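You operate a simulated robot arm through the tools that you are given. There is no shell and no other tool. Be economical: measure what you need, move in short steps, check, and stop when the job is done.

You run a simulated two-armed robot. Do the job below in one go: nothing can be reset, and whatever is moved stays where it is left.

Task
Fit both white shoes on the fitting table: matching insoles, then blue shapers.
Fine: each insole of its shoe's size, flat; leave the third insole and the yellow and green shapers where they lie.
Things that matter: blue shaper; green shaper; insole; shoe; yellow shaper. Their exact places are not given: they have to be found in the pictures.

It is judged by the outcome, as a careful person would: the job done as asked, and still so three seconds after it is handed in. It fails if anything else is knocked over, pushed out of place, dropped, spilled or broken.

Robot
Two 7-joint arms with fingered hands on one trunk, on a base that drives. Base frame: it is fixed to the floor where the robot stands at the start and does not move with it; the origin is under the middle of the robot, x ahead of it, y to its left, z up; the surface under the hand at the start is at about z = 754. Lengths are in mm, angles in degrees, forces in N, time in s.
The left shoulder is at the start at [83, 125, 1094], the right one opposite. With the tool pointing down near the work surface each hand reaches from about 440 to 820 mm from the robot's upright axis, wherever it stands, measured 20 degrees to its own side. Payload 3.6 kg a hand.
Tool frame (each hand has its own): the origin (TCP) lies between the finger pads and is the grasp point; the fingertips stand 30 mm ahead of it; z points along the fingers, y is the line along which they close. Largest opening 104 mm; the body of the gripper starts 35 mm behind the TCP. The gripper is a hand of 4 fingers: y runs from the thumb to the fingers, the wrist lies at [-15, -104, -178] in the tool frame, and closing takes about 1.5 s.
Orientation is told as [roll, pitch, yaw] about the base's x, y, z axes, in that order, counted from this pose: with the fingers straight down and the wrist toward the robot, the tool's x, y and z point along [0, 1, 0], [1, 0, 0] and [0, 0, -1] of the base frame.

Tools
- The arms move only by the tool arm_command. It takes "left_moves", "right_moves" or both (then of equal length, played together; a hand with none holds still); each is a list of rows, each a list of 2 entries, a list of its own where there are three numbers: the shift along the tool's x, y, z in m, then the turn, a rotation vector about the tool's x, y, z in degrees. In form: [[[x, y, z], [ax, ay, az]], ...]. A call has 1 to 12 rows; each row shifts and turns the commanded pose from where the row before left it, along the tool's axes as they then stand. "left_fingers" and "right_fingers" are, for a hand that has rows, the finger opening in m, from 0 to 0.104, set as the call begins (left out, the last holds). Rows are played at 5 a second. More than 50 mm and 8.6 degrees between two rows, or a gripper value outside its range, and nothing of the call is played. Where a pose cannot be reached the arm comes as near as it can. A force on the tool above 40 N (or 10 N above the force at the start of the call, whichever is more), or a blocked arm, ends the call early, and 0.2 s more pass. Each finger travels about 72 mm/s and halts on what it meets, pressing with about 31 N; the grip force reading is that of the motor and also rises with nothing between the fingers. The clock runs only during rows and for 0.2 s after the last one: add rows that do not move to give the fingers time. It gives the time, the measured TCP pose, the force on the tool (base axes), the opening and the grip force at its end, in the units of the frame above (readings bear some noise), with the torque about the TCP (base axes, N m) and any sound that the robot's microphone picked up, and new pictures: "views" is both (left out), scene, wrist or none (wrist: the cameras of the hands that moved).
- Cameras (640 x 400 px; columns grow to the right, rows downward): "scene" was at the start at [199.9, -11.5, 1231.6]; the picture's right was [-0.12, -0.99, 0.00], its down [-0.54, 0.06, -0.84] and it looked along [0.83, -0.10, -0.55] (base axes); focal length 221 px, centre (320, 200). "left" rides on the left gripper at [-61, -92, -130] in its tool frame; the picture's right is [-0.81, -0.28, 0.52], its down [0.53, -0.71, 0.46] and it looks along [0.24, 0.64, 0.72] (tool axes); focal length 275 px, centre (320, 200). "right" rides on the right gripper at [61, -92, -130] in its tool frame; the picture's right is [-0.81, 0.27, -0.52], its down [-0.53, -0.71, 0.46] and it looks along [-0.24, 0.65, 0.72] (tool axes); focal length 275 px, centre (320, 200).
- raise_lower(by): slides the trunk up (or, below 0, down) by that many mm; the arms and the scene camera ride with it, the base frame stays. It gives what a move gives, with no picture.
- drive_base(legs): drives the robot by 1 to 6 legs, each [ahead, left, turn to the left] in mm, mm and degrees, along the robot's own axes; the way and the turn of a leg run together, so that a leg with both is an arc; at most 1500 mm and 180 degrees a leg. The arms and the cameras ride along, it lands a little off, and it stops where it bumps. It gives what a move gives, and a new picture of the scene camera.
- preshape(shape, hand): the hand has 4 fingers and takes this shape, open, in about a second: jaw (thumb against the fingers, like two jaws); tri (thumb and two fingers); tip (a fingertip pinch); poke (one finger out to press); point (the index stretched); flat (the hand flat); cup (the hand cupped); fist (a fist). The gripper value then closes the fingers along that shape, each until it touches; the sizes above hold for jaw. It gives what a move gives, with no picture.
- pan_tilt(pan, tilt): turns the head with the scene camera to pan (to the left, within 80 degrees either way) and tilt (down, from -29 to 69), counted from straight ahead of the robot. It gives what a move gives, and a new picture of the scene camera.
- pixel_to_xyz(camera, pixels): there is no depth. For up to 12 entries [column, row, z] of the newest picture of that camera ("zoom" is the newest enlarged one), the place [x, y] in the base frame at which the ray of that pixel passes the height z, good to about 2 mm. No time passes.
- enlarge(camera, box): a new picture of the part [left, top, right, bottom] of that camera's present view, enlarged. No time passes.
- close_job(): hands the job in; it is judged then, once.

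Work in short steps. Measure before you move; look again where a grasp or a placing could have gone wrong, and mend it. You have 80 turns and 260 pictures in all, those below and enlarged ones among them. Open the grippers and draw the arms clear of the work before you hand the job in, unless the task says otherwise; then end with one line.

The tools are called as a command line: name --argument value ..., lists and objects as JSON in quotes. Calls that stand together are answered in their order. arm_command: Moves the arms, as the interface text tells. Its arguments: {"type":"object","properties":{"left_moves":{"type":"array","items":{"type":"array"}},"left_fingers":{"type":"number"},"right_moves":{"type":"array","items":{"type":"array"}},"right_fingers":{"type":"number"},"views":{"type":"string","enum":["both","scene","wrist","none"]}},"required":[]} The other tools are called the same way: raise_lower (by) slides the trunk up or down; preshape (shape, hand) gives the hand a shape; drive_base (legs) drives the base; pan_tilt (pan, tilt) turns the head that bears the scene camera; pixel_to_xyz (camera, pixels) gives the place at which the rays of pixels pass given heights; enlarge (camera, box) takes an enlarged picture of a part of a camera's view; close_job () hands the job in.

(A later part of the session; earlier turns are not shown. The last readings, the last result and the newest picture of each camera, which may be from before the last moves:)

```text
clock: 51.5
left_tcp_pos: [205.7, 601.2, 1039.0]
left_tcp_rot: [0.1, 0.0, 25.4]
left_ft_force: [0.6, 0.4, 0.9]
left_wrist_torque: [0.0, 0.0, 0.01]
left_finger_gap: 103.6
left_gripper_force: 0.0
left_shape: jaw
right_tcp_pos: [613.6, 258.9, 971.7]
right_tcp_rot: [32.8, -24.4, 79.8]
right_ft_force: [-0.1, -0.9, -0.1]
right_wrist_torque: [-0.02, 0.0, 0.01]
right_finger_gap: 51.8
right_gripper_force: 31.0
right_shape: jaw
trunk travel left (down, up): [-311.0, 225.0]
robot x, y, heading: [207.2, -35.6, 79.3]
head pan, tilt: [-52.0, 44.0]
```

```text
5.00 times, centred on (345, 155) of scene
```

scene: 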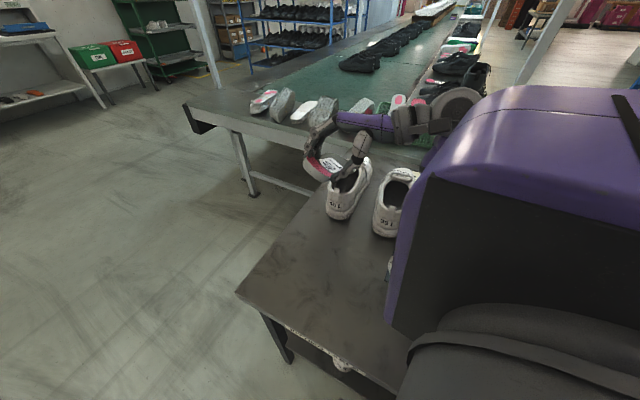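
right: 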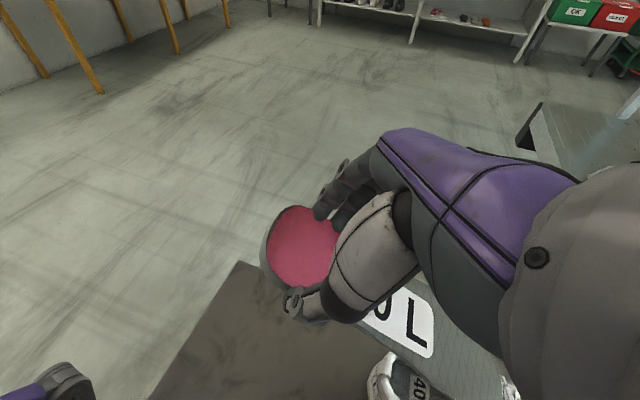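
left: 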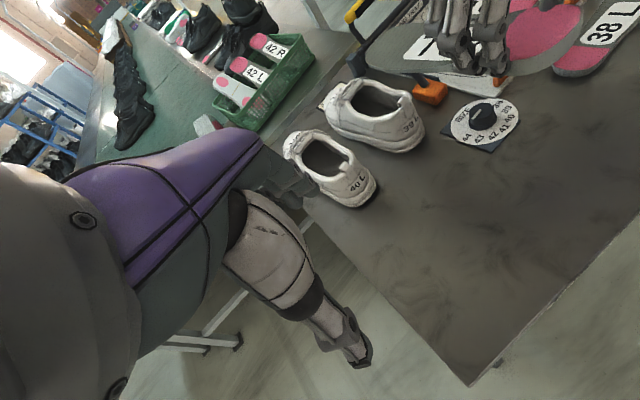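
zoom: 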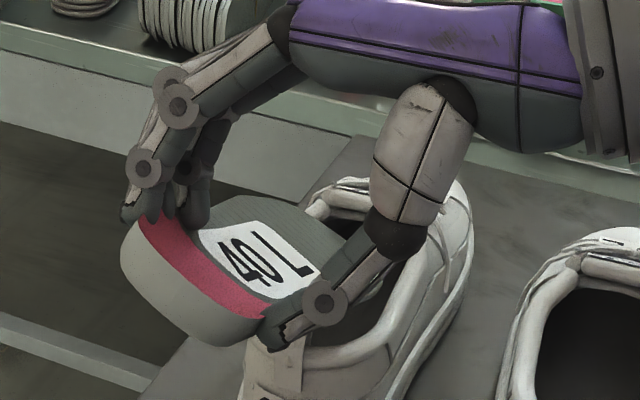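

No contact; toe is inside the rim. I continue the slide: +20 x, −15 z, twice, watching the force.

raise_lower --by -15

drive_base --legs '[[5, -20, 0]]'

enlarge --camera "scene" --box '[300, 115, 390, 195]'

```text
clock: 52.1
left_tcp_pos: [203.4, 597.2, 1026.6]
left_tcp_rot: [0.3, -0.4, 25.4]
left_ft_force: [0.2, -1.0, 0.4]
left_wrist_torque: [0.0, -0.01, 0.01]
left_finger_gap: 103.9
left_gripper_force: 0.1
left_shape: jaw
right_tcp_pos: [611.6, 251.7, 963.6]
right_tcp_rot: [32.0, -24.6, 80.0]
right_ft_force: [0.3, 0.5, -0.2]
right_wrist_torque: [0.0, -0.01, -0.01]
right_finger_gap: 52.0
right_gripper_force: 31.0
right_shape: jaw
trunk travel left (down, up): [-296.0, 240.0]
robot x, y, heading: [206.1, -35.5, 79.4]
head pan, tilt: [-52.0, 44.0]
```

```text
clock: 53.0
left_tcp_pos: [214.3, 603.4, 1024.0]
left_tcp_rot: [-0.2, -0.7, 25.5]
left_ft_force: [0.0, 0.0, 0.4]
left_wrist_torque: [0.05, 0.01, 0.01]
left_finger_gap: 103.7
left_gripper_force: 0.0
left_shape: jaw
right_tcp_pos: [621.6, 260.6, 962.8]
right_tcp_rot: [32.3, -24.6, 80.1]
right_ft_force: [0.4, -0.2, 0.1]
right_wrist_torque: [0.0, 0.04, 0.0]
right_finger_gap: 51.9
right_gripper_force: 30.9
right_shape: jaw
trunk travel left (down, up): [-296.0, 240.0]
robot x, y, heading: [224.9, -32.1, 79.5]
head pan, tilt: [-52.0, 44.0]
```

scene: 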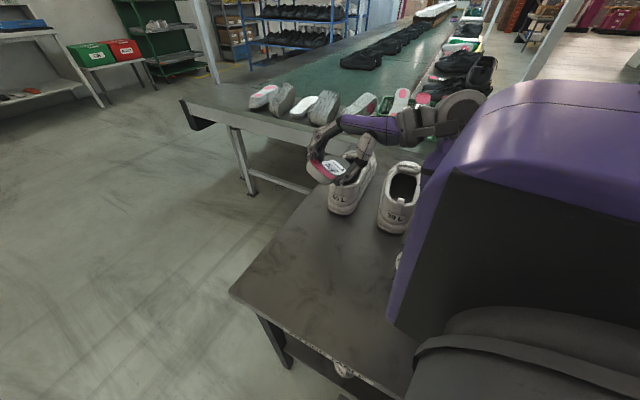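

```text
5.00 times, centred on (345, 155) of scene
```

zoom: 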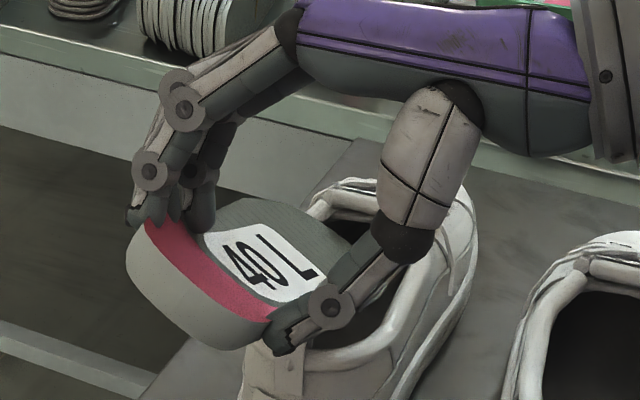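

Readings show the robot tilting slightly — something of its body is touching the table. I raise the trunk a little and look to the right.

raise_lower --by 20

pan_tilt --pan -80 --tilt 66

pan_tilt --pan -30 --tilt 69

```text
clock: 53.7
left_tcp_pos: [226.3, 603.1, 1042.0]
left_tcp_rot: [0.1, 0.0, 25.5]
left_ft_force: [0.0, 0.1, -0.8]
left_wrist_torque: [-0.01, -0.01, -0.01]
left_finger_gap: 103.8
left_gripper_force: 0.0
left_shape: jaw
right_tcp_pos: [633.5, 261.2, 976.2]
right_tcp_rot: [33.2, -24.4, 79.8]
right_ft_force: [0.3, 0.2, 0.0]
right_wrist_torque: [0.03, -0.01, 0.0]
right_finger_gap: 51.7
right_gripper_force: 31.5
right_shape: jaw
trunk travel left (down, up): [-316.0, 220.0]
robot x, y, heading: [223.3, -30.5, 79.6]
head pan, tilt: [-52.0, 44.0]
```

```text
clock: 54.6
left_tcp_pos: [225.0, 603.3, 1043.7]
left_tcp_rot: [-0.1, 0.0, 25.6]
left_ft_force: [0.2, -0.9, 0.7]
left_wrist_torque: [-0.01, 0.01, 0.01]
left_finger_gap: 103.9
left_gripper_force: 0.0
left_shape: jaw
right_tcp_pos: [631.8, 260.5, 978.5]
right_tcp_rot: [33.0, -24.3, 79.7]
right_ft_force: [-0.6, 0.5, -0.5]
right_wrist_torque: [-0.03, -0.02, -0.02]
right_finger_gap: 51.8
right_gripper_force: 30.8
right_shape: jaw
trunk travel left (down, up): [-316.0, 220.0]
robot x, y, heading: [223.6, -32.9, 79.4]
head pan, tilt: [-80.0, 66.0]
```

scene: 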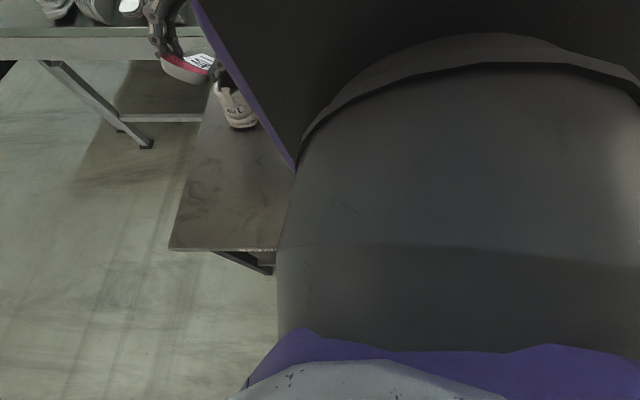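

```text
clock: 55.8
left_tcp_pos: [225.6, 603.2, 1042.7]
left_tcp_rot: [0.0, 0.0, 25.6]
left_ft_force: [-0.2, 0.7, -0.3]
left_wrist_torque: [-0.01, 0.02, 0.03]
left_finger_gap: 103.8
left_gripper_force: 0.0
left_shape: jaw
right_tcp_pos: [632.8, 260.3, 977.2]
right_tcp_rot: [33.0, -24.5, 79.7]
right_ft_force: [0.0, -0.1, 0.3]
right_wrist_torque: [-0.05, 0.02, 0.0]
right_finger_gap: 52.0
right_gripper_force: 30.6
right_shape: jaw
trunk travel left (down, up): [-316.0, 220.0]
robot x, y, heading: [228.5, -31.8, 79.6]
head pan, tilt: [-30.0, 68.8]
```

scene: 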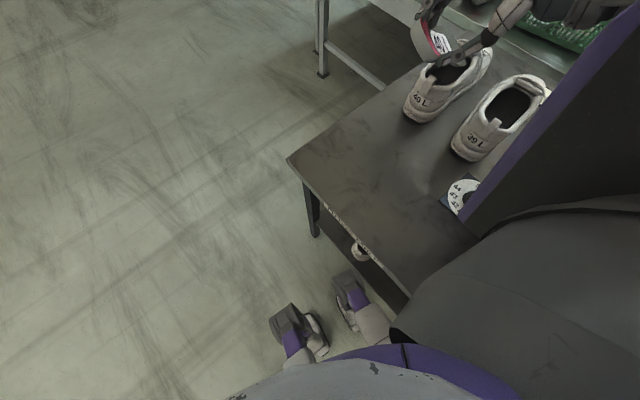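

The right elbow is low over the table here, so this stance is poor. New plan: set insole 40 down on the free front-left of the table, then use the left arm with the robot standing at the table's left side. First raise, and drive clear.

raise_lower --by 70

drive_base --legs '[[87, 245, 0], [0, 0, -39.5], [92, 217, 0]]'

pan_tilt --pan -35 --tilt 50

```text
clock: 56.9
left_tcp_pos: [225.6, 602.7, 1112.1]
left_tcp_rot: [0.0, 0.0, 25.6]
left_ft_force: [-0.1, -0.2, 0.1]
left_wrist_torque: [0.0, -0.02, 0.05]
left_finger_gap: 103.9
left_gripper_force: 0.0
left_shape: jaw
right_tcp_pos: [633.1, 261.6, 1046.7]
right_tcp_rot: [33.0, -24.4, 79.8]
right_ft_force: [0.8, 1.1, -0.7]
right_wrist_torque: [-0.01, 0.03, 0.02]
right_finger_gap: 51.8
right_gripper_force: 30.8
right_shape: jaw
trunk travel left (down, up): [-386.0, 150.0]
robot x, y, heading: [227.5, -35.2, 79.4]
head pan, tilt: [-30.0, 68.8]
```

```text
clock: 63.6
left_tcp_pos: [334.7, 811.9, 1111.6]
left_tcp_rot: [0.0, 0.0, -14.2]
left_ft_force: [0.3, -0.5, 0.4]
left_wrist_torque: [0.02, 0.03, -0.05]
left_finger_gap: 103.8
left_gripper_force: 0.1
left_shape: jaw
right_tcp_pos: [429.6, 287.8, 1047.7]
right_tcp_rot: [33.0, -24.5, 39.9]
right_ft_force: [-0.3, 0.4, -0.5]
right_wrist_torque: [-0.04, 0.02, 0.03]
right_finger_gap: 51.9
right_gripper_force: 31.2
right_shape: jaw
trunk travel left (down, up): [-386.0, 150.0]
robot x, y, heading: [-73.4, 325.0, 39.6]
head pan, tilt: [-30.0, 68.8]
```

scene: 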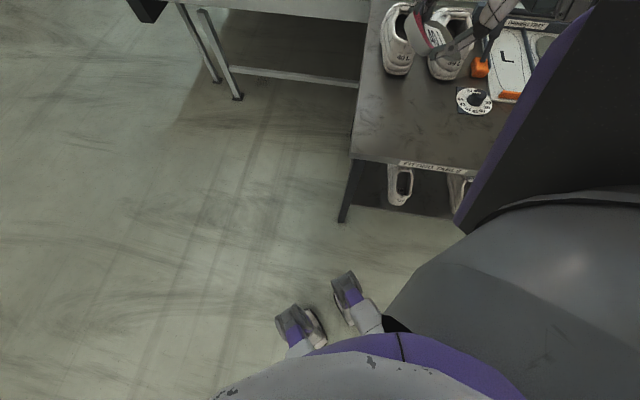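

```text
clock: 64.5
left_tcp_pos: [335.9, 811.9, 1113.6]
left_tcp_rot: [0.2, -0.1, -14.2]
left_ft_force: [-0.2, -0.9, 0.1]
left_wrist_torque: [0.0, 0.02, 0.01]
left_finger_gap: 103.7
left_gripper_force: 0.0
left_shape: jaw
right_tcp_pos: [430.2, 287.3, 1047.7]
right_tcp_rot: [33.0, -24.4, 40.0]
right_ft_force: [-0.8, -0.6, -0.8]
right_wrist_torque: [0.01, 0.05, 0.01]
right_finger_gap: 51.9
right_gripper_force: 30.0
right_shape: jaw
trunk travel left (down, up): [-386.0, 150.0]
robot x, y, heading: [-68.4, 324.4, 39.8]
head pan, tilt: [-35.0, 50.0]
```

scene: 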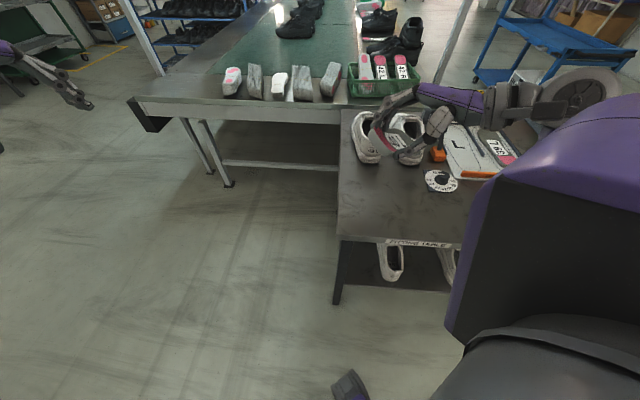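

Now I level the insole: undo the roll (+24.5° about tool x), then the pitch.

arm_command --right_moves '[[[0, 0, 0], [8.2, 0, 0]], [[0, 0, 0], [8.2, 0, 0]], [[0, 0, 0], [8.1, 0, 0]], [[0, 0, 0], [0, -7.4, 0]], [[0, 0, 0], [0, -7.4, 0]], [[0, 0, 0], [0, -7.3, 0]], [[0, 0, 0], [0, -7.3, 0]], [[0, 0, 0], [0, 0, 0]]]' --views "scene"

pixel_to_xyz --camera "scene" --pixels '[[338, 237, 754], [341, 180, 754], [345, 130, 754], [455, 190, 760], [425, 180, 760], [370, 163, 754], [140, 97, 754]]'

```text
clock: 66.2
left_tcp_pos: [334.9, 811.5, 1112.5]
left_tcp_rot: [0.0, 0.0, -14.3]
left_ft_force: [-0.7, 0.2, -0.7]
left_wrist_torque: [0.02, 0.03, 0.0]
left_finger_gap: 103.8
left_gripper_force: 0.0
left_shape: jaw
right_tcp_pos: [430.2, 288.7, 1048.3]
right_tcp_rot: [0.3, -3.4, 53.1]
right_ft_force: [-0.3, 0.5, -0.7]
right_wrist_torque: [0.02, 0.04, 0.01]
right_finger_gap: 52.1
right_gripper_force: 30.3
right_shape: jaw
trunk travel left (down, up): [-386.0, 150.0]
robot x, y, heading: [-66.8, 324.9, 39.7]
head pan, tilt: [-35.0, 50.0]
```

scene: 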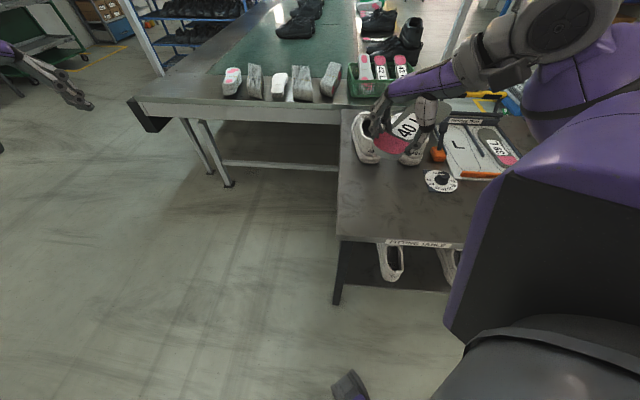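

```text
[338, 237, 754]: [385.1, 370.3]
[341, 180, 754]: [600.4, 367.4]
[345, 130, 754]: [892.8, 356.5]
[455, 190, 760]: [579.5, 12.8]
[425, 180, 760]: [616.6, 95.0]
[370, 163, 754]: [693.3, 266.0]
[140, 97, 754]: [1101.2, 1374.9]
```

Almost level. I correct the last 3.4°, shift 25 mm left for clearance to the dial, and lower by the trunk.

arm_command --right_moves '[[[0.015, 0.02, 0], [3.4, 0, 0]], [[0, 0, 0], [0, 0, 0]]]' --views "none"

raise_lower --by -225

enlarge --camera "scene" --box '[320, 80, 480, 260]'

```text
clock: 66.8
left_tcp_pos: [335.2, 810.2, 1113.7]
left_tcp_rot: [0.0, 0.0, -14.1]
left_ft_force: [-0.1, -0.8, -0.3]
left_wrist_torque: [-0.01, -0.01, 0.0]
left_finger_gap: 104.1
left_gripper_force: 0.0
left_shape: jaw
right_tcp_pos: [428.9, 312.9, 1049.0]
right_tcp_rot: [0.4, 0.1, 53.1]
right_ft_force: [0.3, 0.5, -0.4]
right_wrist_torque: [0.02, 0.01, 0.02]
right_finger_gap: 51.8
right_gripper_force: 31.0
right_shape: jaw
trunk travel left (down, up): [-386.0, 150.0]
robot x, y, heading: [-71.9, 324.0, 39.8]
head pan, tilt: [-35.0, 50.0]
```

```text
clock: 69.2
left_tcp_pos: [335.3, 811.7, 888.8]
left_tcp_rot: [0.0, -0.1, -14.1]
left_ft_force: [0.2, 0.4, -0.3]
left_wrist_torque: [0.03, -0.02, 0.01]
left_finger_gap: 103.6
left_gripper_force: 0.1
left_shape: jaw
right_tcp_pos: [428.8, 311.5, 823.5]
right_tcp_rot: [0.4, -0.1, 53.0]
right_ft_force: [0.0, 0.2, -0.4]
right_wrist_torque: [-0.01, 0.02, 0.01]
right_finger_gap: 51.8
right_gripper_force: 30.7
right_shape: jaw
trunk travel left (down, up): [-161.0, 375.0]
robot x, y, heading: [-66.7, 321.7, 39.9]
head pan, tilt: [-35.0, 50.0]
```

```text
2.22 times, centred on (400, 170) of scene
```

zoom: 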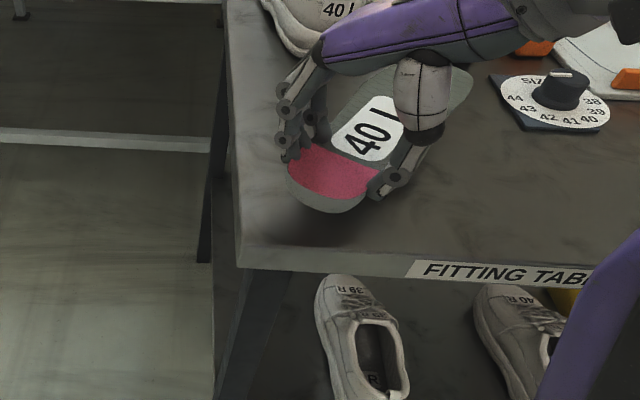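

Clear of the dial and shoe. Lower 36 more to the table, then open.

raise_lower --by -36

arm_command --right_moves '[[[0, 0, 0], [0, 0, 0]], [[0, 0, 0], [0, 0, 0]], [[0, 0, 0], [0, 0, 0]], [[0, 0, 0], [0, 0, 0]], [[0, 0, -0.03], [0, 0, 0]], [[0, 0, -0.04], [0, 0, 0]], [[0, 0, -0.04], [0, 0, 0]]]' --right_fingers 0.08 --views "scene"

```text
clock: 70.0
left_tcp_pos: [335.6, 812.3, 852.5]
left_tcp_rot: [-0.1, -0.1, -14.2]
left_ft_force: [0.2, 0.9, 0.1]
left_wrist_torque: [0.0, -0.03, 0.0]
left_finger_gap: 103.8
left_gripper_force: 0.1
left_shape: jaw
right_tcp_pos: [429.8, 313.5, 786.5]
right_tcp_rot: [0.5, -0.1, 53.1]
right_ft_force: [0.1, 0.4, -0.7]
right_wrist_torque: [0.08, 0.04, 0.01]
right_finger_gap: 52.0
right_gripper_force: 31.0
right_shape: jaw
trunk travel left (down, up): [-125.0, 411.0]
robot x, y, heading: [-72.8, 326.4, 39.7]
head pan, tilt: [-35.0, 50.0]
```

```text
clock: 71.6
left_tcp_pos: [336.1, 811.2, 851.7]
left_tcp_rot: [0.1, -0.1, -14.2]
left_ft_force: [0.4, -0.3, 0.1]
left_wrist_torque: [0.0, 0.01, 0.05]
left_finger_gap: 104.1
left_gripper_force: 0.0
left_shape: jaw
right_tcp_pos: [430.4, 316.0, 900.1]
right_tcp_rot: [0.4, 0.0, 53.1]
right_ft_force: [0.2, 0.6, -0.6]
right_wrist_torque: [0.0, 0.0, -0.01]
right_finger_gap: 79.6
right_gripper_force: 0.0
right_shape: jaw
trunk travel left (down, up): [-125.0, 411.0]
robot x, y, heading: [-71.0, 322.9, 39.7]
head pan, tilt: [-35.0, 50.0]
```

scene: 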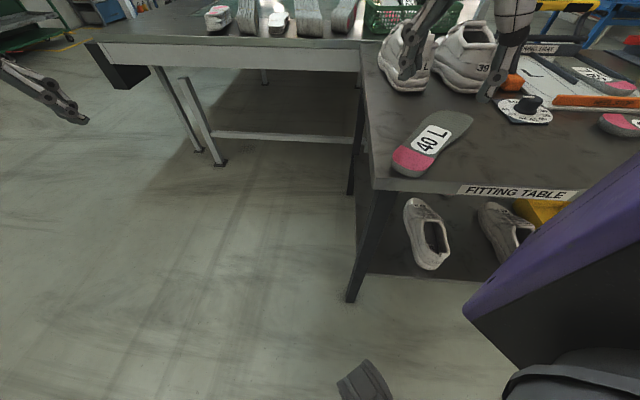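

Insole 40 lies flat at the front-left. Now I raise the trunk and drive around to the table's left side, facing about −100°, for the left arm.

raise_lower --by 190

drive_base --legs '[[321, 352, 0], [0, 0, -140], [-117, 375, 0]]'

pan_tilt --pan 25 --tilt 50

```text
clock: 73.7
left_tcp_pos: [336.6, 810.5, 1040.1]
left_tcp_rot: [0.1, 0.0, -14.1]
left_ft_force: [-0.6, 0.3, -0.3]
left_wrist_torque: [0.01, 0.01, -0.01]
left_finger_gap: 103.8
left_gripper_force: 0.1
left_shape: jaw
right_tcp_pos: [430.0, 312.9, 1088.1]
right_tcp_rot: [0.4, 0.1, 53.2]
right_ft_force: [0.2, -0.2, 0.7]
right_wrist_torque: [0.0, -0.04, -0.01]
right_finger_gap: 79.7
right_gripper_force: 0.1
right_shape: jaw
trunk travel left (down, up): [-315.0, 221.0]
robot x, y, heading: [-72.2, 323.5, 39.6]
head pan, tilt: [-35.0, 50.0]
```

```text
clock: 86.5
left_tcp_pos: [325.1, 192.5, 1041.7]
left_tcp_rot: [0.0, 0.0, -156.1]
left_ft_force: [-0.7, 0.1, -0.9]
left_wrist_torque: [-0.02, -0.02, 0.02]
left_finger_gap: 104.0
left_gripper_force: 0.1
left_shape: jaw
right_tcp_pos: [-57.9, 525.2, 1088.6]
right_tcp_rot: [0.4, 0.0, -88.7]
right_ft_force: [-0.5, 0.0, 0.0]
right_wrist_torque: [0.03, -0.01, 0.0]
right_finger_gap: 79.6
right_gripper_force: 0.0
right_shape: jaw
trunk travel left (down, up): [-315.0, 221.0]
robot x, y, heading: [341.9, 826.5, -101.9]
head pan, tilt: [-35.0, 50.0]
```

scene: 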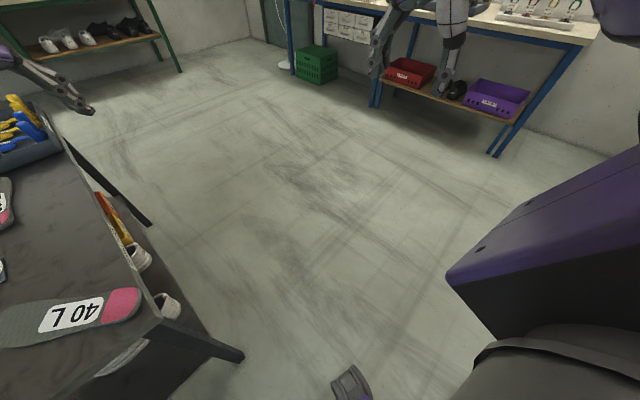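

```text
clock: 87.8
left_tcp_pos: [325.8, 191.8, 1042.4]
left_tcp_rot: [0.1, 0.0, -156.1]
left_ft_force: [-0.9, -0.2, -0.6]
left_wrist_torque: [-0.02, 0.0, -0.03]
left_finger_gap: 103.6
left_gripper_force: 0.1
left_shape: jaw
right_tcp_pos: [-57.1, 526.0, 1087.6]
right_tcp_rot: [0.4, 0.0, -88.7]
right_ft_force: [-0.6, -0.1, -0.2]
right_wrist_torque: [-0.02, 0.0, -0.03]
right_finger_gap: 79.8
right_gripper_force: 0.0
right_shape: jaw
trunk travel left (down, up): [-315.0, 221.0]
robot x, y, heading: [340.0, 829.3, -102.3]
head pan, tilt: [25.0, 50.0]
```

scene: 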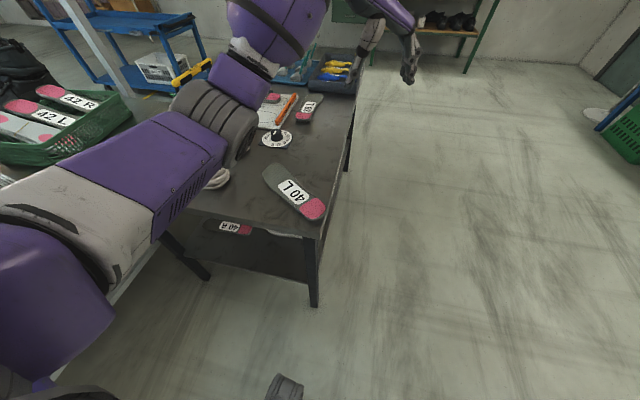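

I measure insole 40's place in this view.

pixel_to_xyz --camera "scene" --pixels '[[317, 218, 758], [325, 203, 765], [299, 217, 758], [274, 170, 765], [318, 197, 765]]'

enlarge --camera "scene" --box '[240, 150, 340, 230]'

```text
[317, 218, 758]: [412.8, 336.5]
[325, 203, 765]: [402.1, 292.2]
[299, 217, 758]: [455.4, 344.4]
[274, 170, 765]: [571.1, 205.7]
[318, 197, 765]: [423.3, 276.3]
```

```text
5.00 times, centred on (290, 190) of scene
```

zoom: 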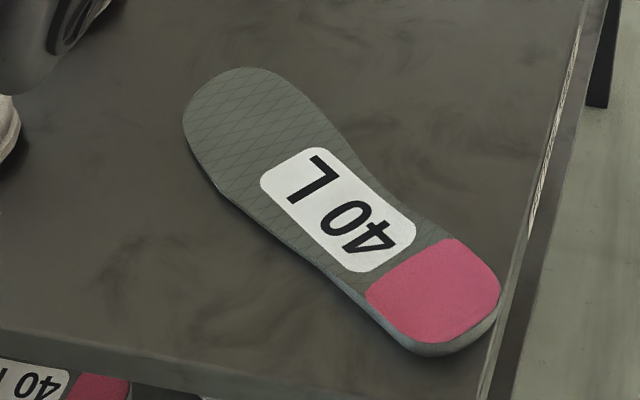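

I bring the left hand above the heel at (430,314), yaw −127, opening 80.

arm_command --left_moves '[[[0, 0, 0], [0, 0, -7.2]], [[0, 0, 0], [0, 0, -7.3]], [[0, 0, 0], [0, 0, -7.3]], [[0, 0, 0], [0, 0, -7.3]], [[0.0024, -0.04, 0.02], [0, 0, 0]], [[0.0024, -0.04, 0.02], [0, 0, 0]], [[0.0024, -0.04, 0.02], [0, 0, 0]], [[0.0024, -0.04, 0.02], [0, 0, 0]], [[0, 0, 0.045], [0, 0, 0]], [[0, 0, 0.045], [0, 0, 0]], [[0, 0, 0], [0, 0, 0]]]' --left_fingers 0.08

```text
clock: 90.2
left_tcp_pos: [427.6, 311.3, 873.4]
left_tcp_rot: [0.1, 0.0, -127.0]
left_ft_force: [0.6, -0.3, -0.5]
left_wrist_torque: [-0.04, 0.04, -0.02]
left_finger_gap: 80.1
left_gripper_force: 0.0
left_shape: jaw
right_tcp_pos: [-57.9, 525.7, 1088.0]
right_tcp_rot: [0.4, 0.1, -88.8]
right_ft_force: [-0.7, -0.5, 0.0]
right_wrist_torque: [0.0, 0.0, -0.01]
right_finger_gap: 79.6
right_gripper_force: 0.1
right_shape: jaw
trunk travel left (down, up): [-315.0, 221.0]
robot x, y, heading: [339.0, 825.9, -102.1]
head pan, tilt: [25.0, 50.0]
```

scene: 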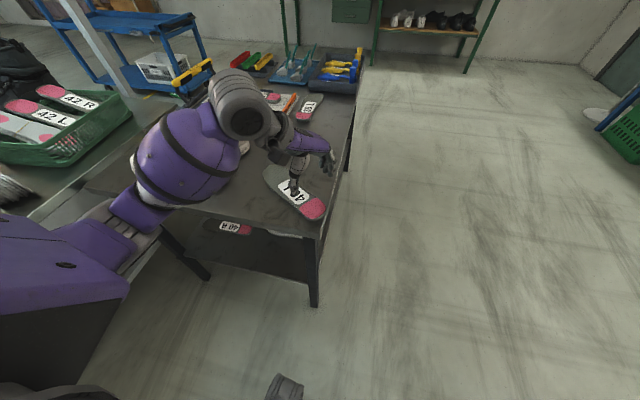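
left: 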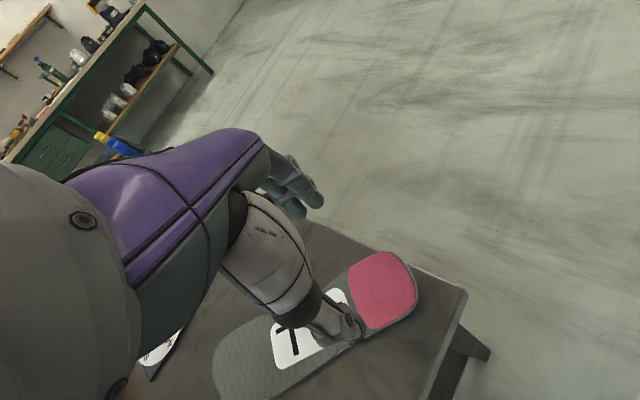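

The hand is centred over the heel. Lower 86 mm and close.

arm_command --left_moves '[[[0, 0, 0.045], [0, 0, 0]], [[0, 0, 0.03], [0, 0, 0]], [[0, 0, 0.011], [0, 0, 0]], [[0, 0, 0], [0, 0, 0]]]' --views "none"

arm_command --left_moves '[[[0, 0, 0], [0, 0, 0]], [[0, 0, 0], [0, 0, 0]], [[0, 0, 0], [0, 0, 0]], [[0, 0, 0], [0, 0, 0]], [[0, 0, 0], [0, 0, 0]], [[0, 0, -0.03], [0, 0, 0]], [[0, 0, -0.045], [0, 0, 0]], [[0, 0, -0.045], [0, 0, 0]]]' --left_fingers 0.048 --views "wrist"

```text
clock: 91.2
left_tcp_pos: [429.4, 312.2, 787.9]
left_tcp_rot: [-0.1, -0.1, -126.9]
left_ft_force: [-0.6, 0.4, -0.4]
left_wrist_torque: [0.01, 0.03, -0.01]
left_finger_gap: 80.2
left_gripper_force: 0.1
left_shape: jaw
right_tcp_pos: [-57.3, 526.1, 1088.3]
right_tcp_rot: [0.4, 0.0, -88.7]
right_ft_force: [0.4, -0.2, 0.5]
right_wrist_torque: [0.0, -0.02, -0.02]
right_finger_gap: 79.8
right_gripper_force: 0.1
right_shape: jaw
trunk travel left (down, up): [-315.0, 221.0]
robot x, y, heading: [344.5, 824.8, -101.8]
head pan, tilt: [25.0, 50.0]
```

```text
clock: 93.0
left_tcp_pos: [425.6, 317.9, 907.5]
left_tcp_rot: [0.0, 0.0, -126.9]
left_ft_force: [-0.3, 0.0, 0.0]
left_wrist_torque: [0.02, 0.02, 0.0]
left_finger_gap: 52.3
left_gripper_force: 31.1
left_shape: jaw
right_tcp_pos: [-58.6, 526.6, 1088.3]
right_tcp_rot: [0.3, -0.1, -88.7]
right_ft_force: [0.7, -0.9, -0.7]
right_wrist_torque: [-0.01, -0.03, 0.0]
right_finger_gap: 79.8
right_gripper_force: 0.0
right_shape: jaw
trunk travel left (down, up): [-315.0, 221.0]
robot x, y, heading: [345.9, 826.3, -102.1]
head pan, tilt: [25.0, 50.0]
```

left: 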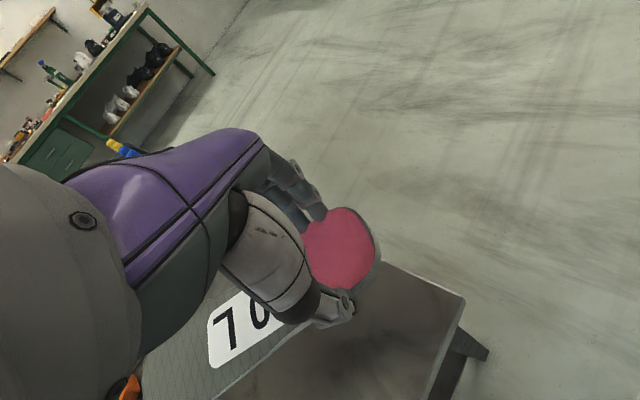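

Held (52 mm, 31 N). I raise the trunk, then reposition the base facing −85° with shoe 40 at the left arm's comfortable bearing.

raise_lower --by 150

drive_base --legs '[[0, 0, 17], [63, 84, 0]]'

arm_command --left_moves '[[[0, 0, 0], [0, 0, -8]], [[0, 0, 0], [0, 0, -8]], [[0, 0, 0], [0, 0, -8]], [[0, 0, 0], [0, 0, 0]]]' --views "none"

pan_tilt --pan 35 --tilt 48

```text
clock: 94.8
left_tcp_pos: [429.2, 314.7, 1054.3]
left_tcp_rot: [0.0, 0.1, -126.8]
left_ft_force: [-0.4, 0.6, -0.3]
left_wrist_torque: [0.0, 0.01, 0.0]
left_finger_gap: 52.5
left_gripper_force: 31.4
left_shape: jaw
right_tcp_pos: [-57.8, 526.0, 1236.9]
right_tcp_rot: [0.4, 0.1, -88.7]
right_ft_force: [-0.9, -0.8, 0.5]
right_wrist_torque: [0.01, 0.01, 0.02]
right_finger_gap: 79.6
right_gripper_force: 0.0
right_shape: jaw
trunk travel left (down, up): [-465.0, 71.0]
robot x, y, heading: [340.1, 826.3, -101.8]
head pan, tilt: [25.0, 50.0]
```

```text
clock: 97.1
left_tcp_pos: [660.6, 307.5, 1055.1]
left_tcp_rot: [0.0, 0.1, -110.2]
left_ft_force: [0.2, 0.1, -0.1]
left_wrist_torque: [0.04, 0.01, -0.02]
left_finger_gap: 52.6
left_gripper_force: 31.3
left_shape: jaw
right_tcp_pos: [133.4, 368.8, 1238.3]
right_tcp_rot: [0.5, 0.0, -71.9]
right_ft_force: [0.6, -0.1, -0.5]
right_wrist_torque: [-0.02, 0.0, 0.0]
right_finger_gap: 79.8
right_gripper_force: 0.1
right_shape: jaw
trunk travel left (down, up): [-465.0, 71.0]
robot x, y, heading: [427.3, 772.0, -85.3]
head pan, tilt: [25.0, 50.0]
```

scene: 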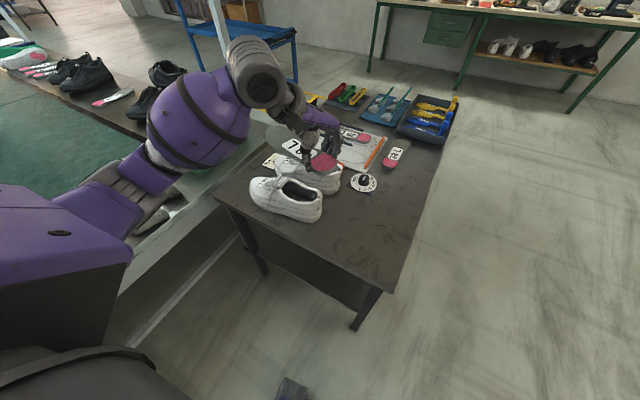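

```text
clock: 98.1
left_tcp_pos: [660.2, 307.4, 1057.0]
left_tcp_rot: [0.0, -0.1, -86.0]
left_ft_force: [-0.8, 0.5, -0.3]
left_wrist_torque: [0.0, -0.03, -0.01]
left_finger_gap: 52.3
left_gripper_force: 31.1
left_shape: jaw
right_tcp_pos: [132.5, 367.8, 1238.4]
right_tcp_rot: [0.4, 0.0, -71.9]
right_ft_force: [0.7, 0.5, -0.3]
right_wrist_torque: [0.02, -0.02, 0.0]
right_finger_gap: 79.5
right_gripper_force: 0.0
right_shape: jaw
trunk travel left (down, up): [-465.0, 71.0]
robot x, y, heading: [430.7, 770.7, -85.3]
head pan, tilt: [25.0, 50.0]
```

```text
clock: 98.8
left_tcp_pos: [660.3, 307.3, 1055.9]
left_tcp_rot: [0.1, 0.0, -86.1]
left_ft_force: [0.9, 0.5, -0.3]
left_wrist_torque: [0.01, 0.03, -0.01]
left_finger_gap: 52.2
left_gripper_force: 30.6
left_shape: jaw
right_tcp_pos: [133.3, 367.3, 1237.1]
right_tcp_rot: [0.4, 0.0, -72.0]
right_ft_force: [-0.6, -0.2, -0.4]
right_wrist_torque: [-0.03, 0.0, -0.03]
right_finger_gap: 79.7
right_gripper_force: 0.0
right_shape: jaw
trunk travel left (down, up): [-465.0, 71.0]
robot x, y, heading: [429.4, 773.2, -84.9]
head pan, tilt: [35.0, 48.0]
```

scene: 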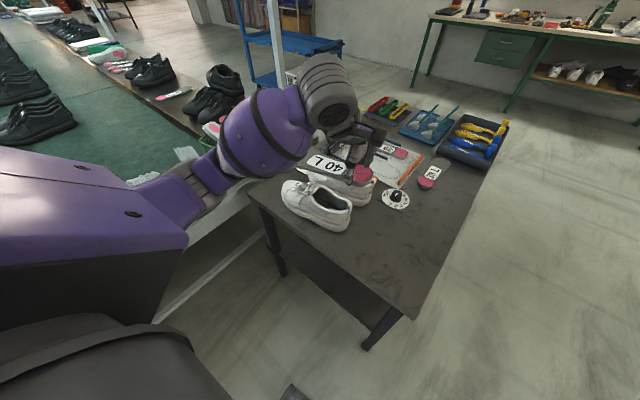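

A side view of shoe 40 now. I enlarge to measure its opening, then pitch the insole.

enlarge --camera "scene" --box '[270, 140, 390, 240]'

arm_command --left_moves '[[[-0.03, 0.01, 0], [0, 0, 0]], [[-0.03, 0.01, 0], [0, -7.5, 0]], [[0, 0.01, 0], [0, -7.5, 0]], [[0, 0.01, 0], [0, -7.5, 0]], [[0, 0, 0], [0, -7.5, 0]], [[0, 0, 0], [0, 0, 0]]]' --views "scene"

enlarge --camera "scene" --box '[270, 120, 410, 240]'

```text
4.00 times, centred on (330, 190) of scene
```

zoom: 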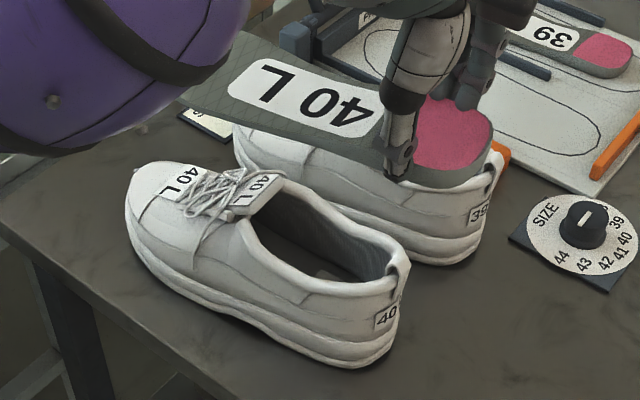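

```text
clock: 100.2
left_tcp_pos: [601.9, 261.6, 1056.2]
left_tcp_rot: [-30.2, -0.1, -86.1]
left_ft_force: [-0.9, 0.0, -1.7]
left_wrist_torque: [0.02, 0.05, 0.0]
left_finger_gap: 52.0
left_gripper_force: 30.8
left_shape: jaw
right_tcp_pos: [132.1, 369.3, 1237.9]
right_tcp_rot: [0.4, 0.0, -72.0]
right_ft_force: [0.3, -0.7, -0.1]
right_wrist_torque: [0.02, 0.01, 0.0]
right_finger_gap: 79.6
right_gripper_force: 0.1
right_shape: jaw
trunk travel left (down, up): [-465.0, 71.0]
robot x, y, heading: [425.9, 774.3, -85.3]
head pan, tilt: [35.0, 48.0]
```

scene: 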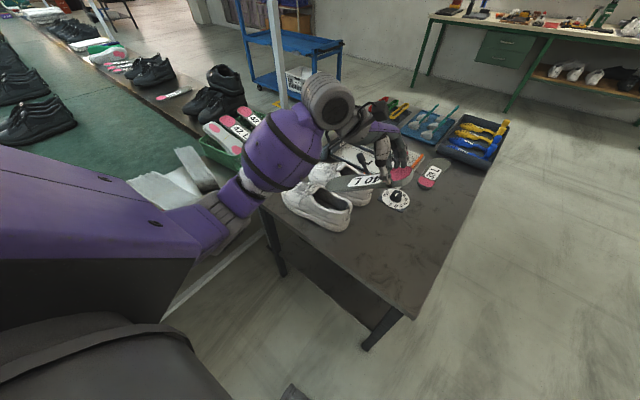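

```text
3.33 times, centred on (340, 180) of scene
```

zoom: 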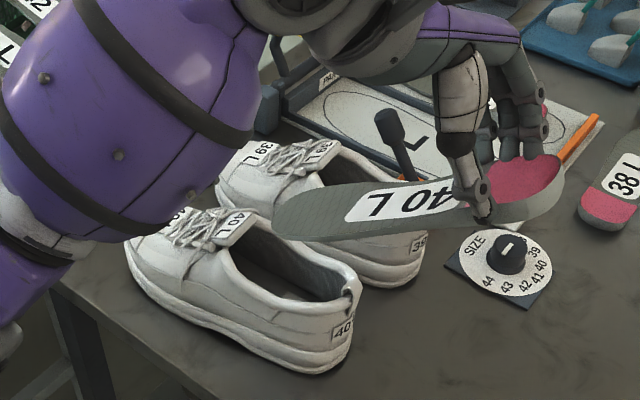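

The left arm follows exactly now. I add 5° pitch, roll left-edge-down 25° with a +23 mm y shift, and bring the toe to just above the opening.

arm_command --left_moves '[[[0, -0.008, 0], [0, -5, 0]], [[0, -0.008, 0], [-8.3, 0, 0]], [[0, -0.007, 0], [-8.3, 0, 0]], [[0, 0, 0], [-8.4, 0, 0]], [[0.0172, -0.0052, 0.0112], [0, 0, 0]], [[0.0172, -0.0052, 0.0112], [0, 0, 0]], [[0, 0, 0], [0, 0, 0]]]' --views "scene"

enlarge --camera "scene" --box '[270, 130, 390, 240]'

```text
clock: 101.8
left_tcp_pos: [613.7, 287.2, 1013.9]
left_tcp_rot: [-37.6, -20.4, -71.1]
left_ft_force: [-0.8, -0.4, -0.7]
left_wrist_torque: [-0.01, -0.02, -0.01]
left_finger_gap: 51.8
left_gripper_force: 31.4
left_shape: jaw
right_tcp_pos: [132.8, 368.4, 1238.5]
right_tcp_rot: [0.4, -0.1, -72.0]
right_ft_force: [0.0, 0.0, 0.0]
right_wrist_torque: [0.0, -0.02, 0.0]
right_finger_gap: 79.7
right_gripper_force: 0.1
right_shape: jaw
trunk travel left (down, up): [-465.0, 71.0]
robot x, y, heading: [427.6, 772.5, -85.1]
head pan, tilt: [35.0, 48.0]
```

scene: 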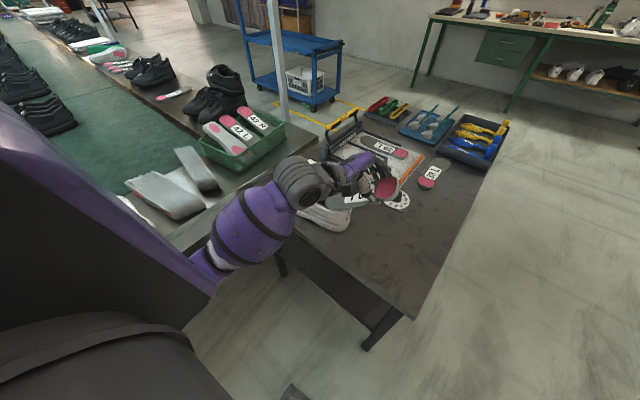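

```text
3.64 times, centred on (330, 185) of scene
```

zoom: 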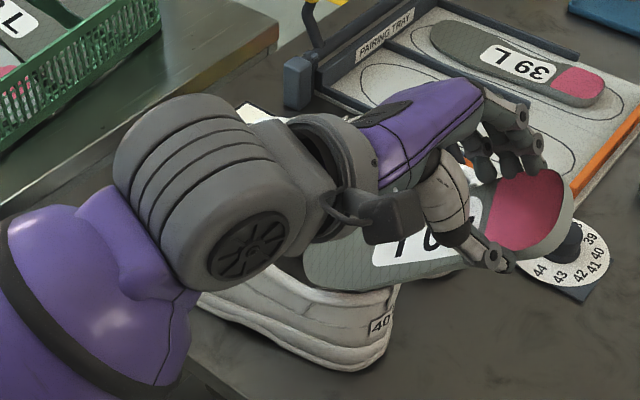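

Wrist clear at z≈1118. Computed toe ≈(784,274,874). I go straight down 32, then slide 60 along the insole direction with force checks.

arm_command --left_moves '[[[0.0092, -0.0056, 0.0119], [0, 0, 0]], [[0.0092, -0.0056, 0.0119], [0, 0, 0]], [[0, 0, 0], [0, 0, 0]]]' --views "wrist"

arm_command --left_moves '[[[0.015, 0, 0], [0, 0, 0]], [[0.015, 0, 0], [0, 0, 0]], [[0, 0, 0], [0, 0, 0]]]' --views "wrist"

```text
clock: 102.6
left_tcp_pos: [613.8, 286.2, 981.1]
left_tcp_rot: [-37.8, -20.3, -71.1]
left_ft_force: [-0.5, -1.4, 2.0]
left_wrist_torque: [-0.01, -0.21, -0.05]
left_finger_gap: 52.1
left_gripper_force: 30.6
left_shape: jaw
right_tcp_pos: [132.8, 368.5, 1238.0]
right_tcp_rot: [0.4, 0.0, -71.9]
right_ft_force: [0.2, 0.4, -0.3]
right_wrist_torque: [-0.02, -0.01, -0.01]
right_finger_gap: 79.7
right_gripper_force: 0.1
right_shape: jaw
trunk travel left (down, up): [-465.0, 71.0]
robot x, y, heading: [429.2, 775.2, -85.2]
head pan, tilt: [35.0, 48.0]
```

left: 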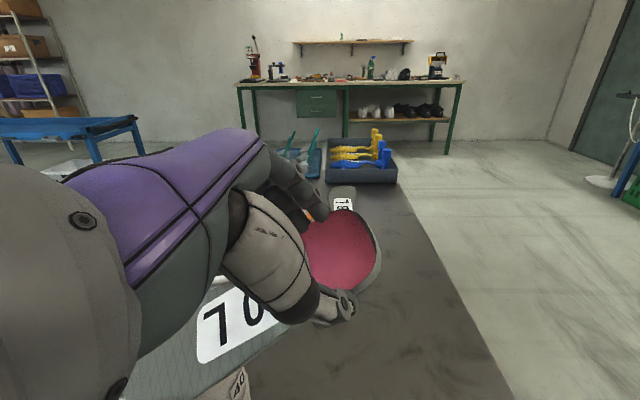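

```text
clock: 103.4
left_tcp_pos: [636.6, 288.0, 965.5]
left_tcp_rot: [-37.8, -20.4, -71.2]
left_ft_force: [-5.8, -2.1, 5.6]
left_wrist_torque: [-0.04, -0.14, -0.18]
left_finger_gap: 52.1
left_gripper_force: 31.0
left_shape: jaw
right_tcp_pos: [132.2, 367.9, 1237.9]
right_tcp_rot: [0.5, 0.0, -72.0]
right_ft_force: [0.1, 0.3, 0.1]
right_wrist_torque: [0.0, -0.01, -0.02]
right_finger_gap: 79.6
right_gripper_force: 0.1
right_shape: jaw
trunk travel left (down, up): [-465.0, 71.0]
robot x, y, heading: [429.0, 774.1, -85.2]
head pan, tilt: [35.0, 48.0]
```

left: 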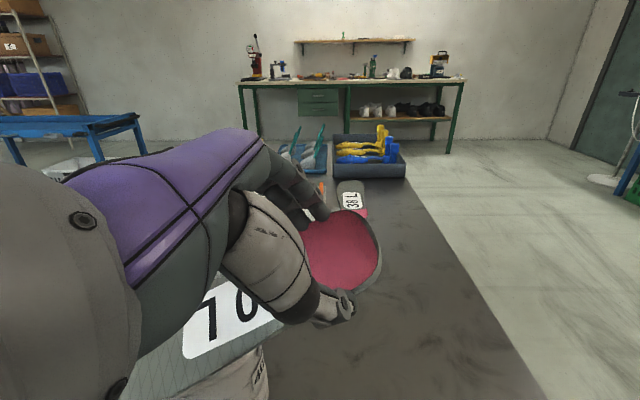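

Contact force −5.8 N in x with −2.1 in y: the left edge touches. I look at the scene before adjusting.

arm_command --left_moves '[[[-0.02, 0, 0], [0, 0, 0]], [[0, 0, 0], [0, 0, 0]]]' --views "scene"

enlarge --camera "scene" --box '[270, 130, 390, 240]'

enlarge --camera "left" --box '[100, 220, 400, 400]'

```text
clock: 104.0
left_tcp_pos: [621.9, 289.0, 976.6]
left_tcp_rot: [-37.7, -20.2, -71.0]
left_ft_force: [0.2, -0.6, 0.9]
left_wrist_torque: [0.02, -0.11, 0.02]
left_finger_gap: 52.1
left_gripper_force: 30.7
left_shape: jaw
right_tcp_pos: [133.5, 368.5, 1237.9]
right_tcp_rot: [0.4, 0.0, -71.9]
right_ft_force: [0.2, 0.0, -0.2]
right_wrist_torque: [-0.01, 0.01, -0.01]
right_finger_gap: 79.6
right_gripper_force: 0.1
right_shape: jaw
trunk travel left (down, up): [-465.0, 71.0]
robot x, y, heading: [432.5, 767.1, -85.2]
head pan, tilt: [35.0, 48.0]
```

scene: 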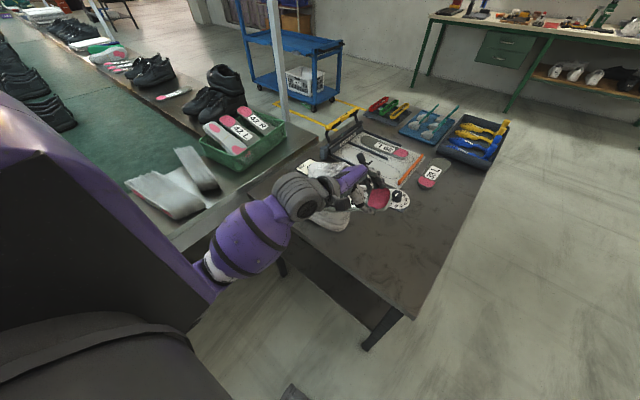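

```text
3.64 times, centred on (330, 185) of scene
```

zoom: 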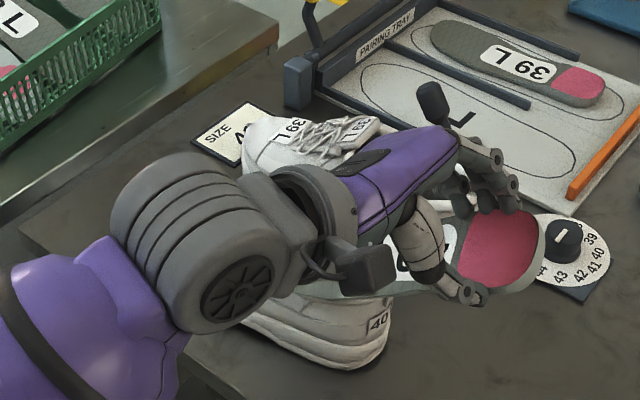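

```text
2.13 times, centred on (250, 310) of left
```

zoom: 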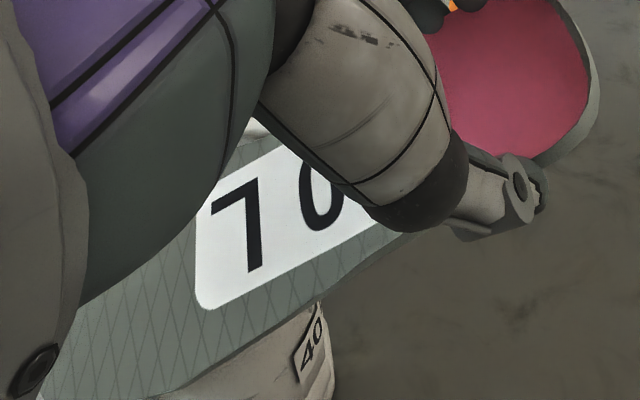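

I lift 20, increase the roll by 15° (to ~40°) and shift 6 mm to −y, then lower again gently.

arm_command --left_moves '[[[-0.0114, 0.007, -0.0148], [0, 0, 0]], [[0, 0.0053, 0.0028], [-7.5, 0, 0]], [[0, 0, 0], [-7.5, 0, 0]], [[0, 0, 0], [0, 0, 0]]]' --views "none"

enlarge --camera "scene" --box '[290, 130, 390, 220]'

```text
clock: 105.0
left_tcp_pos: [622.2, 283.0, 997.1]
left_tcp_rot: [-42.4, -31.8, -60.5]
left_ft_force: [1.3, 0.4, -0.4]
left_wrist_torque: [0.01, 0.0, 0.0]
left_finger_gap: 52.2
left_gripper_force: 31.6
left_shape: jaw
right_tcp_pos: [132.2, 369.7, 1237.9]
right_tcp_rot: [0.4, 0.1, -72.0]
right_ft_force: [-0.7, -0.6, 0.2]
right_wrist_torque: [-0.01, -0.02, 0.0]
right_finger_gap: 79.3
right_gripper_force: 0.2
right_shape: jaw
trunk travel left (down, up): [-465.0, 71.0]
robot x, y, heading: [428.8, 774.3, -85.4]
head pan, tilt: [35.0, 48.0]
```

```text
4.44 times, centred on (340, 175) of scene
```

zoom: 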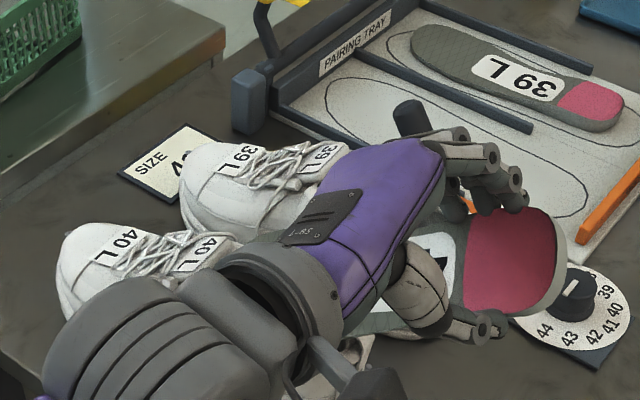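

Now toe centre ≈(797,266,863) at 40° roll. I move (−12,+5,−35) so the toe enters the opening's middle.

arm_command --left_moves '[[[0.0035, -0.009, 0.0078], [0, 0, 0]], [[0.0035, -0.009, 0.0078], [0, 0, 0]], [[0.0035, -0.009, 0.0078], [0, 0, 0]], [[0, 0, 0], [0, 0, 0]]]' --views "none"

arm_command --left_moves '[[[0.012, 0, 0], [0, 0, 0]], [[0.012, 0, 0], [0, 0, 0]], [[0, 0, 0], [0, 0, 0]]]' --views "none"

enlarge --camera "scene" --box '[290, 130, 390, 220]'

```text
clock: 106.0
left_tcp_pos: [609.6, 287.5, 963.7]
left_tcp_rot: [-42.5, -31.7, -60.4]
left_ft_force: [-0.3, -0.8, 1.1]
left_wrist_torque: [-0.15, -0.12, -0.08]
left_finger_gap: 52.2
left_gripper_force: 30.2
left_shape: jaw
right_tcp_pos: [132.7, 369.6, 1238.1]
right_tcp_rot: [0.5, 0.0, -71.8]
right_ft_force: [0.3, 0.4, -1.1]
right_wrist_torque: [-0.02, -0.05, -0.02]
right_finger_gap: 79.8
right_gripper_force: 0.1
right_shape: jaw
trunk travel left (down, up): [-465.0, 71.0]
robot x, y, heading: [429.1, 776.8, -85.1]
head pan, tilt: [35.0, 48.0]
```

```text
clock: 106.8
left_tcp_pos: [629.2, 287.8, 947.1]
left_tcp_rot: [-42.5, -31.9, -60.4]
left_ft_force: [-0.8, -1.7, 1.9]
left_wrist_torque: [-0.18, -0.14, -0.05]
left_finger_gap: 52.4
left_gripper_force: 30.7
left_shape: jaw
right_tcp_pos: [133.5, 368.9, 1238.0]
right_tcp_rot: [0.4, 0.0, -71.9]
right_ft_force: [-0.3, 0.1, 1.0]
right_wrist_torque: [0.0, -0.02, 0.02]
right_finger_gap: 79.7
right_gripper_force: 0.0
right_shape: jaw
trunk travel left (down, up): [-465.0, 71.0]
robot x, y, heading: [430.4, 772.8, -85.1]
head pan, tilt: [35.0, 48.0]
```

```text
4.44 times, centred on (340, 175) of scene
```

zoom: 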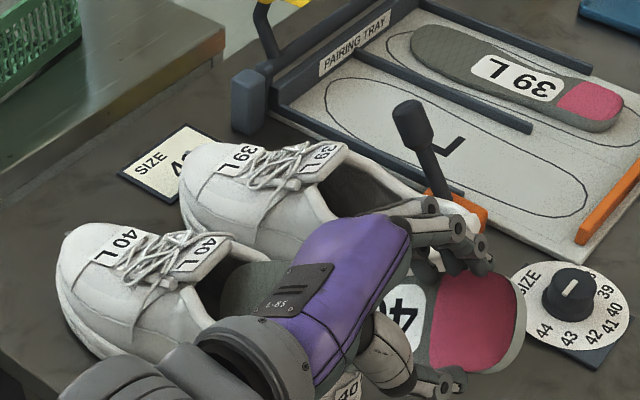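

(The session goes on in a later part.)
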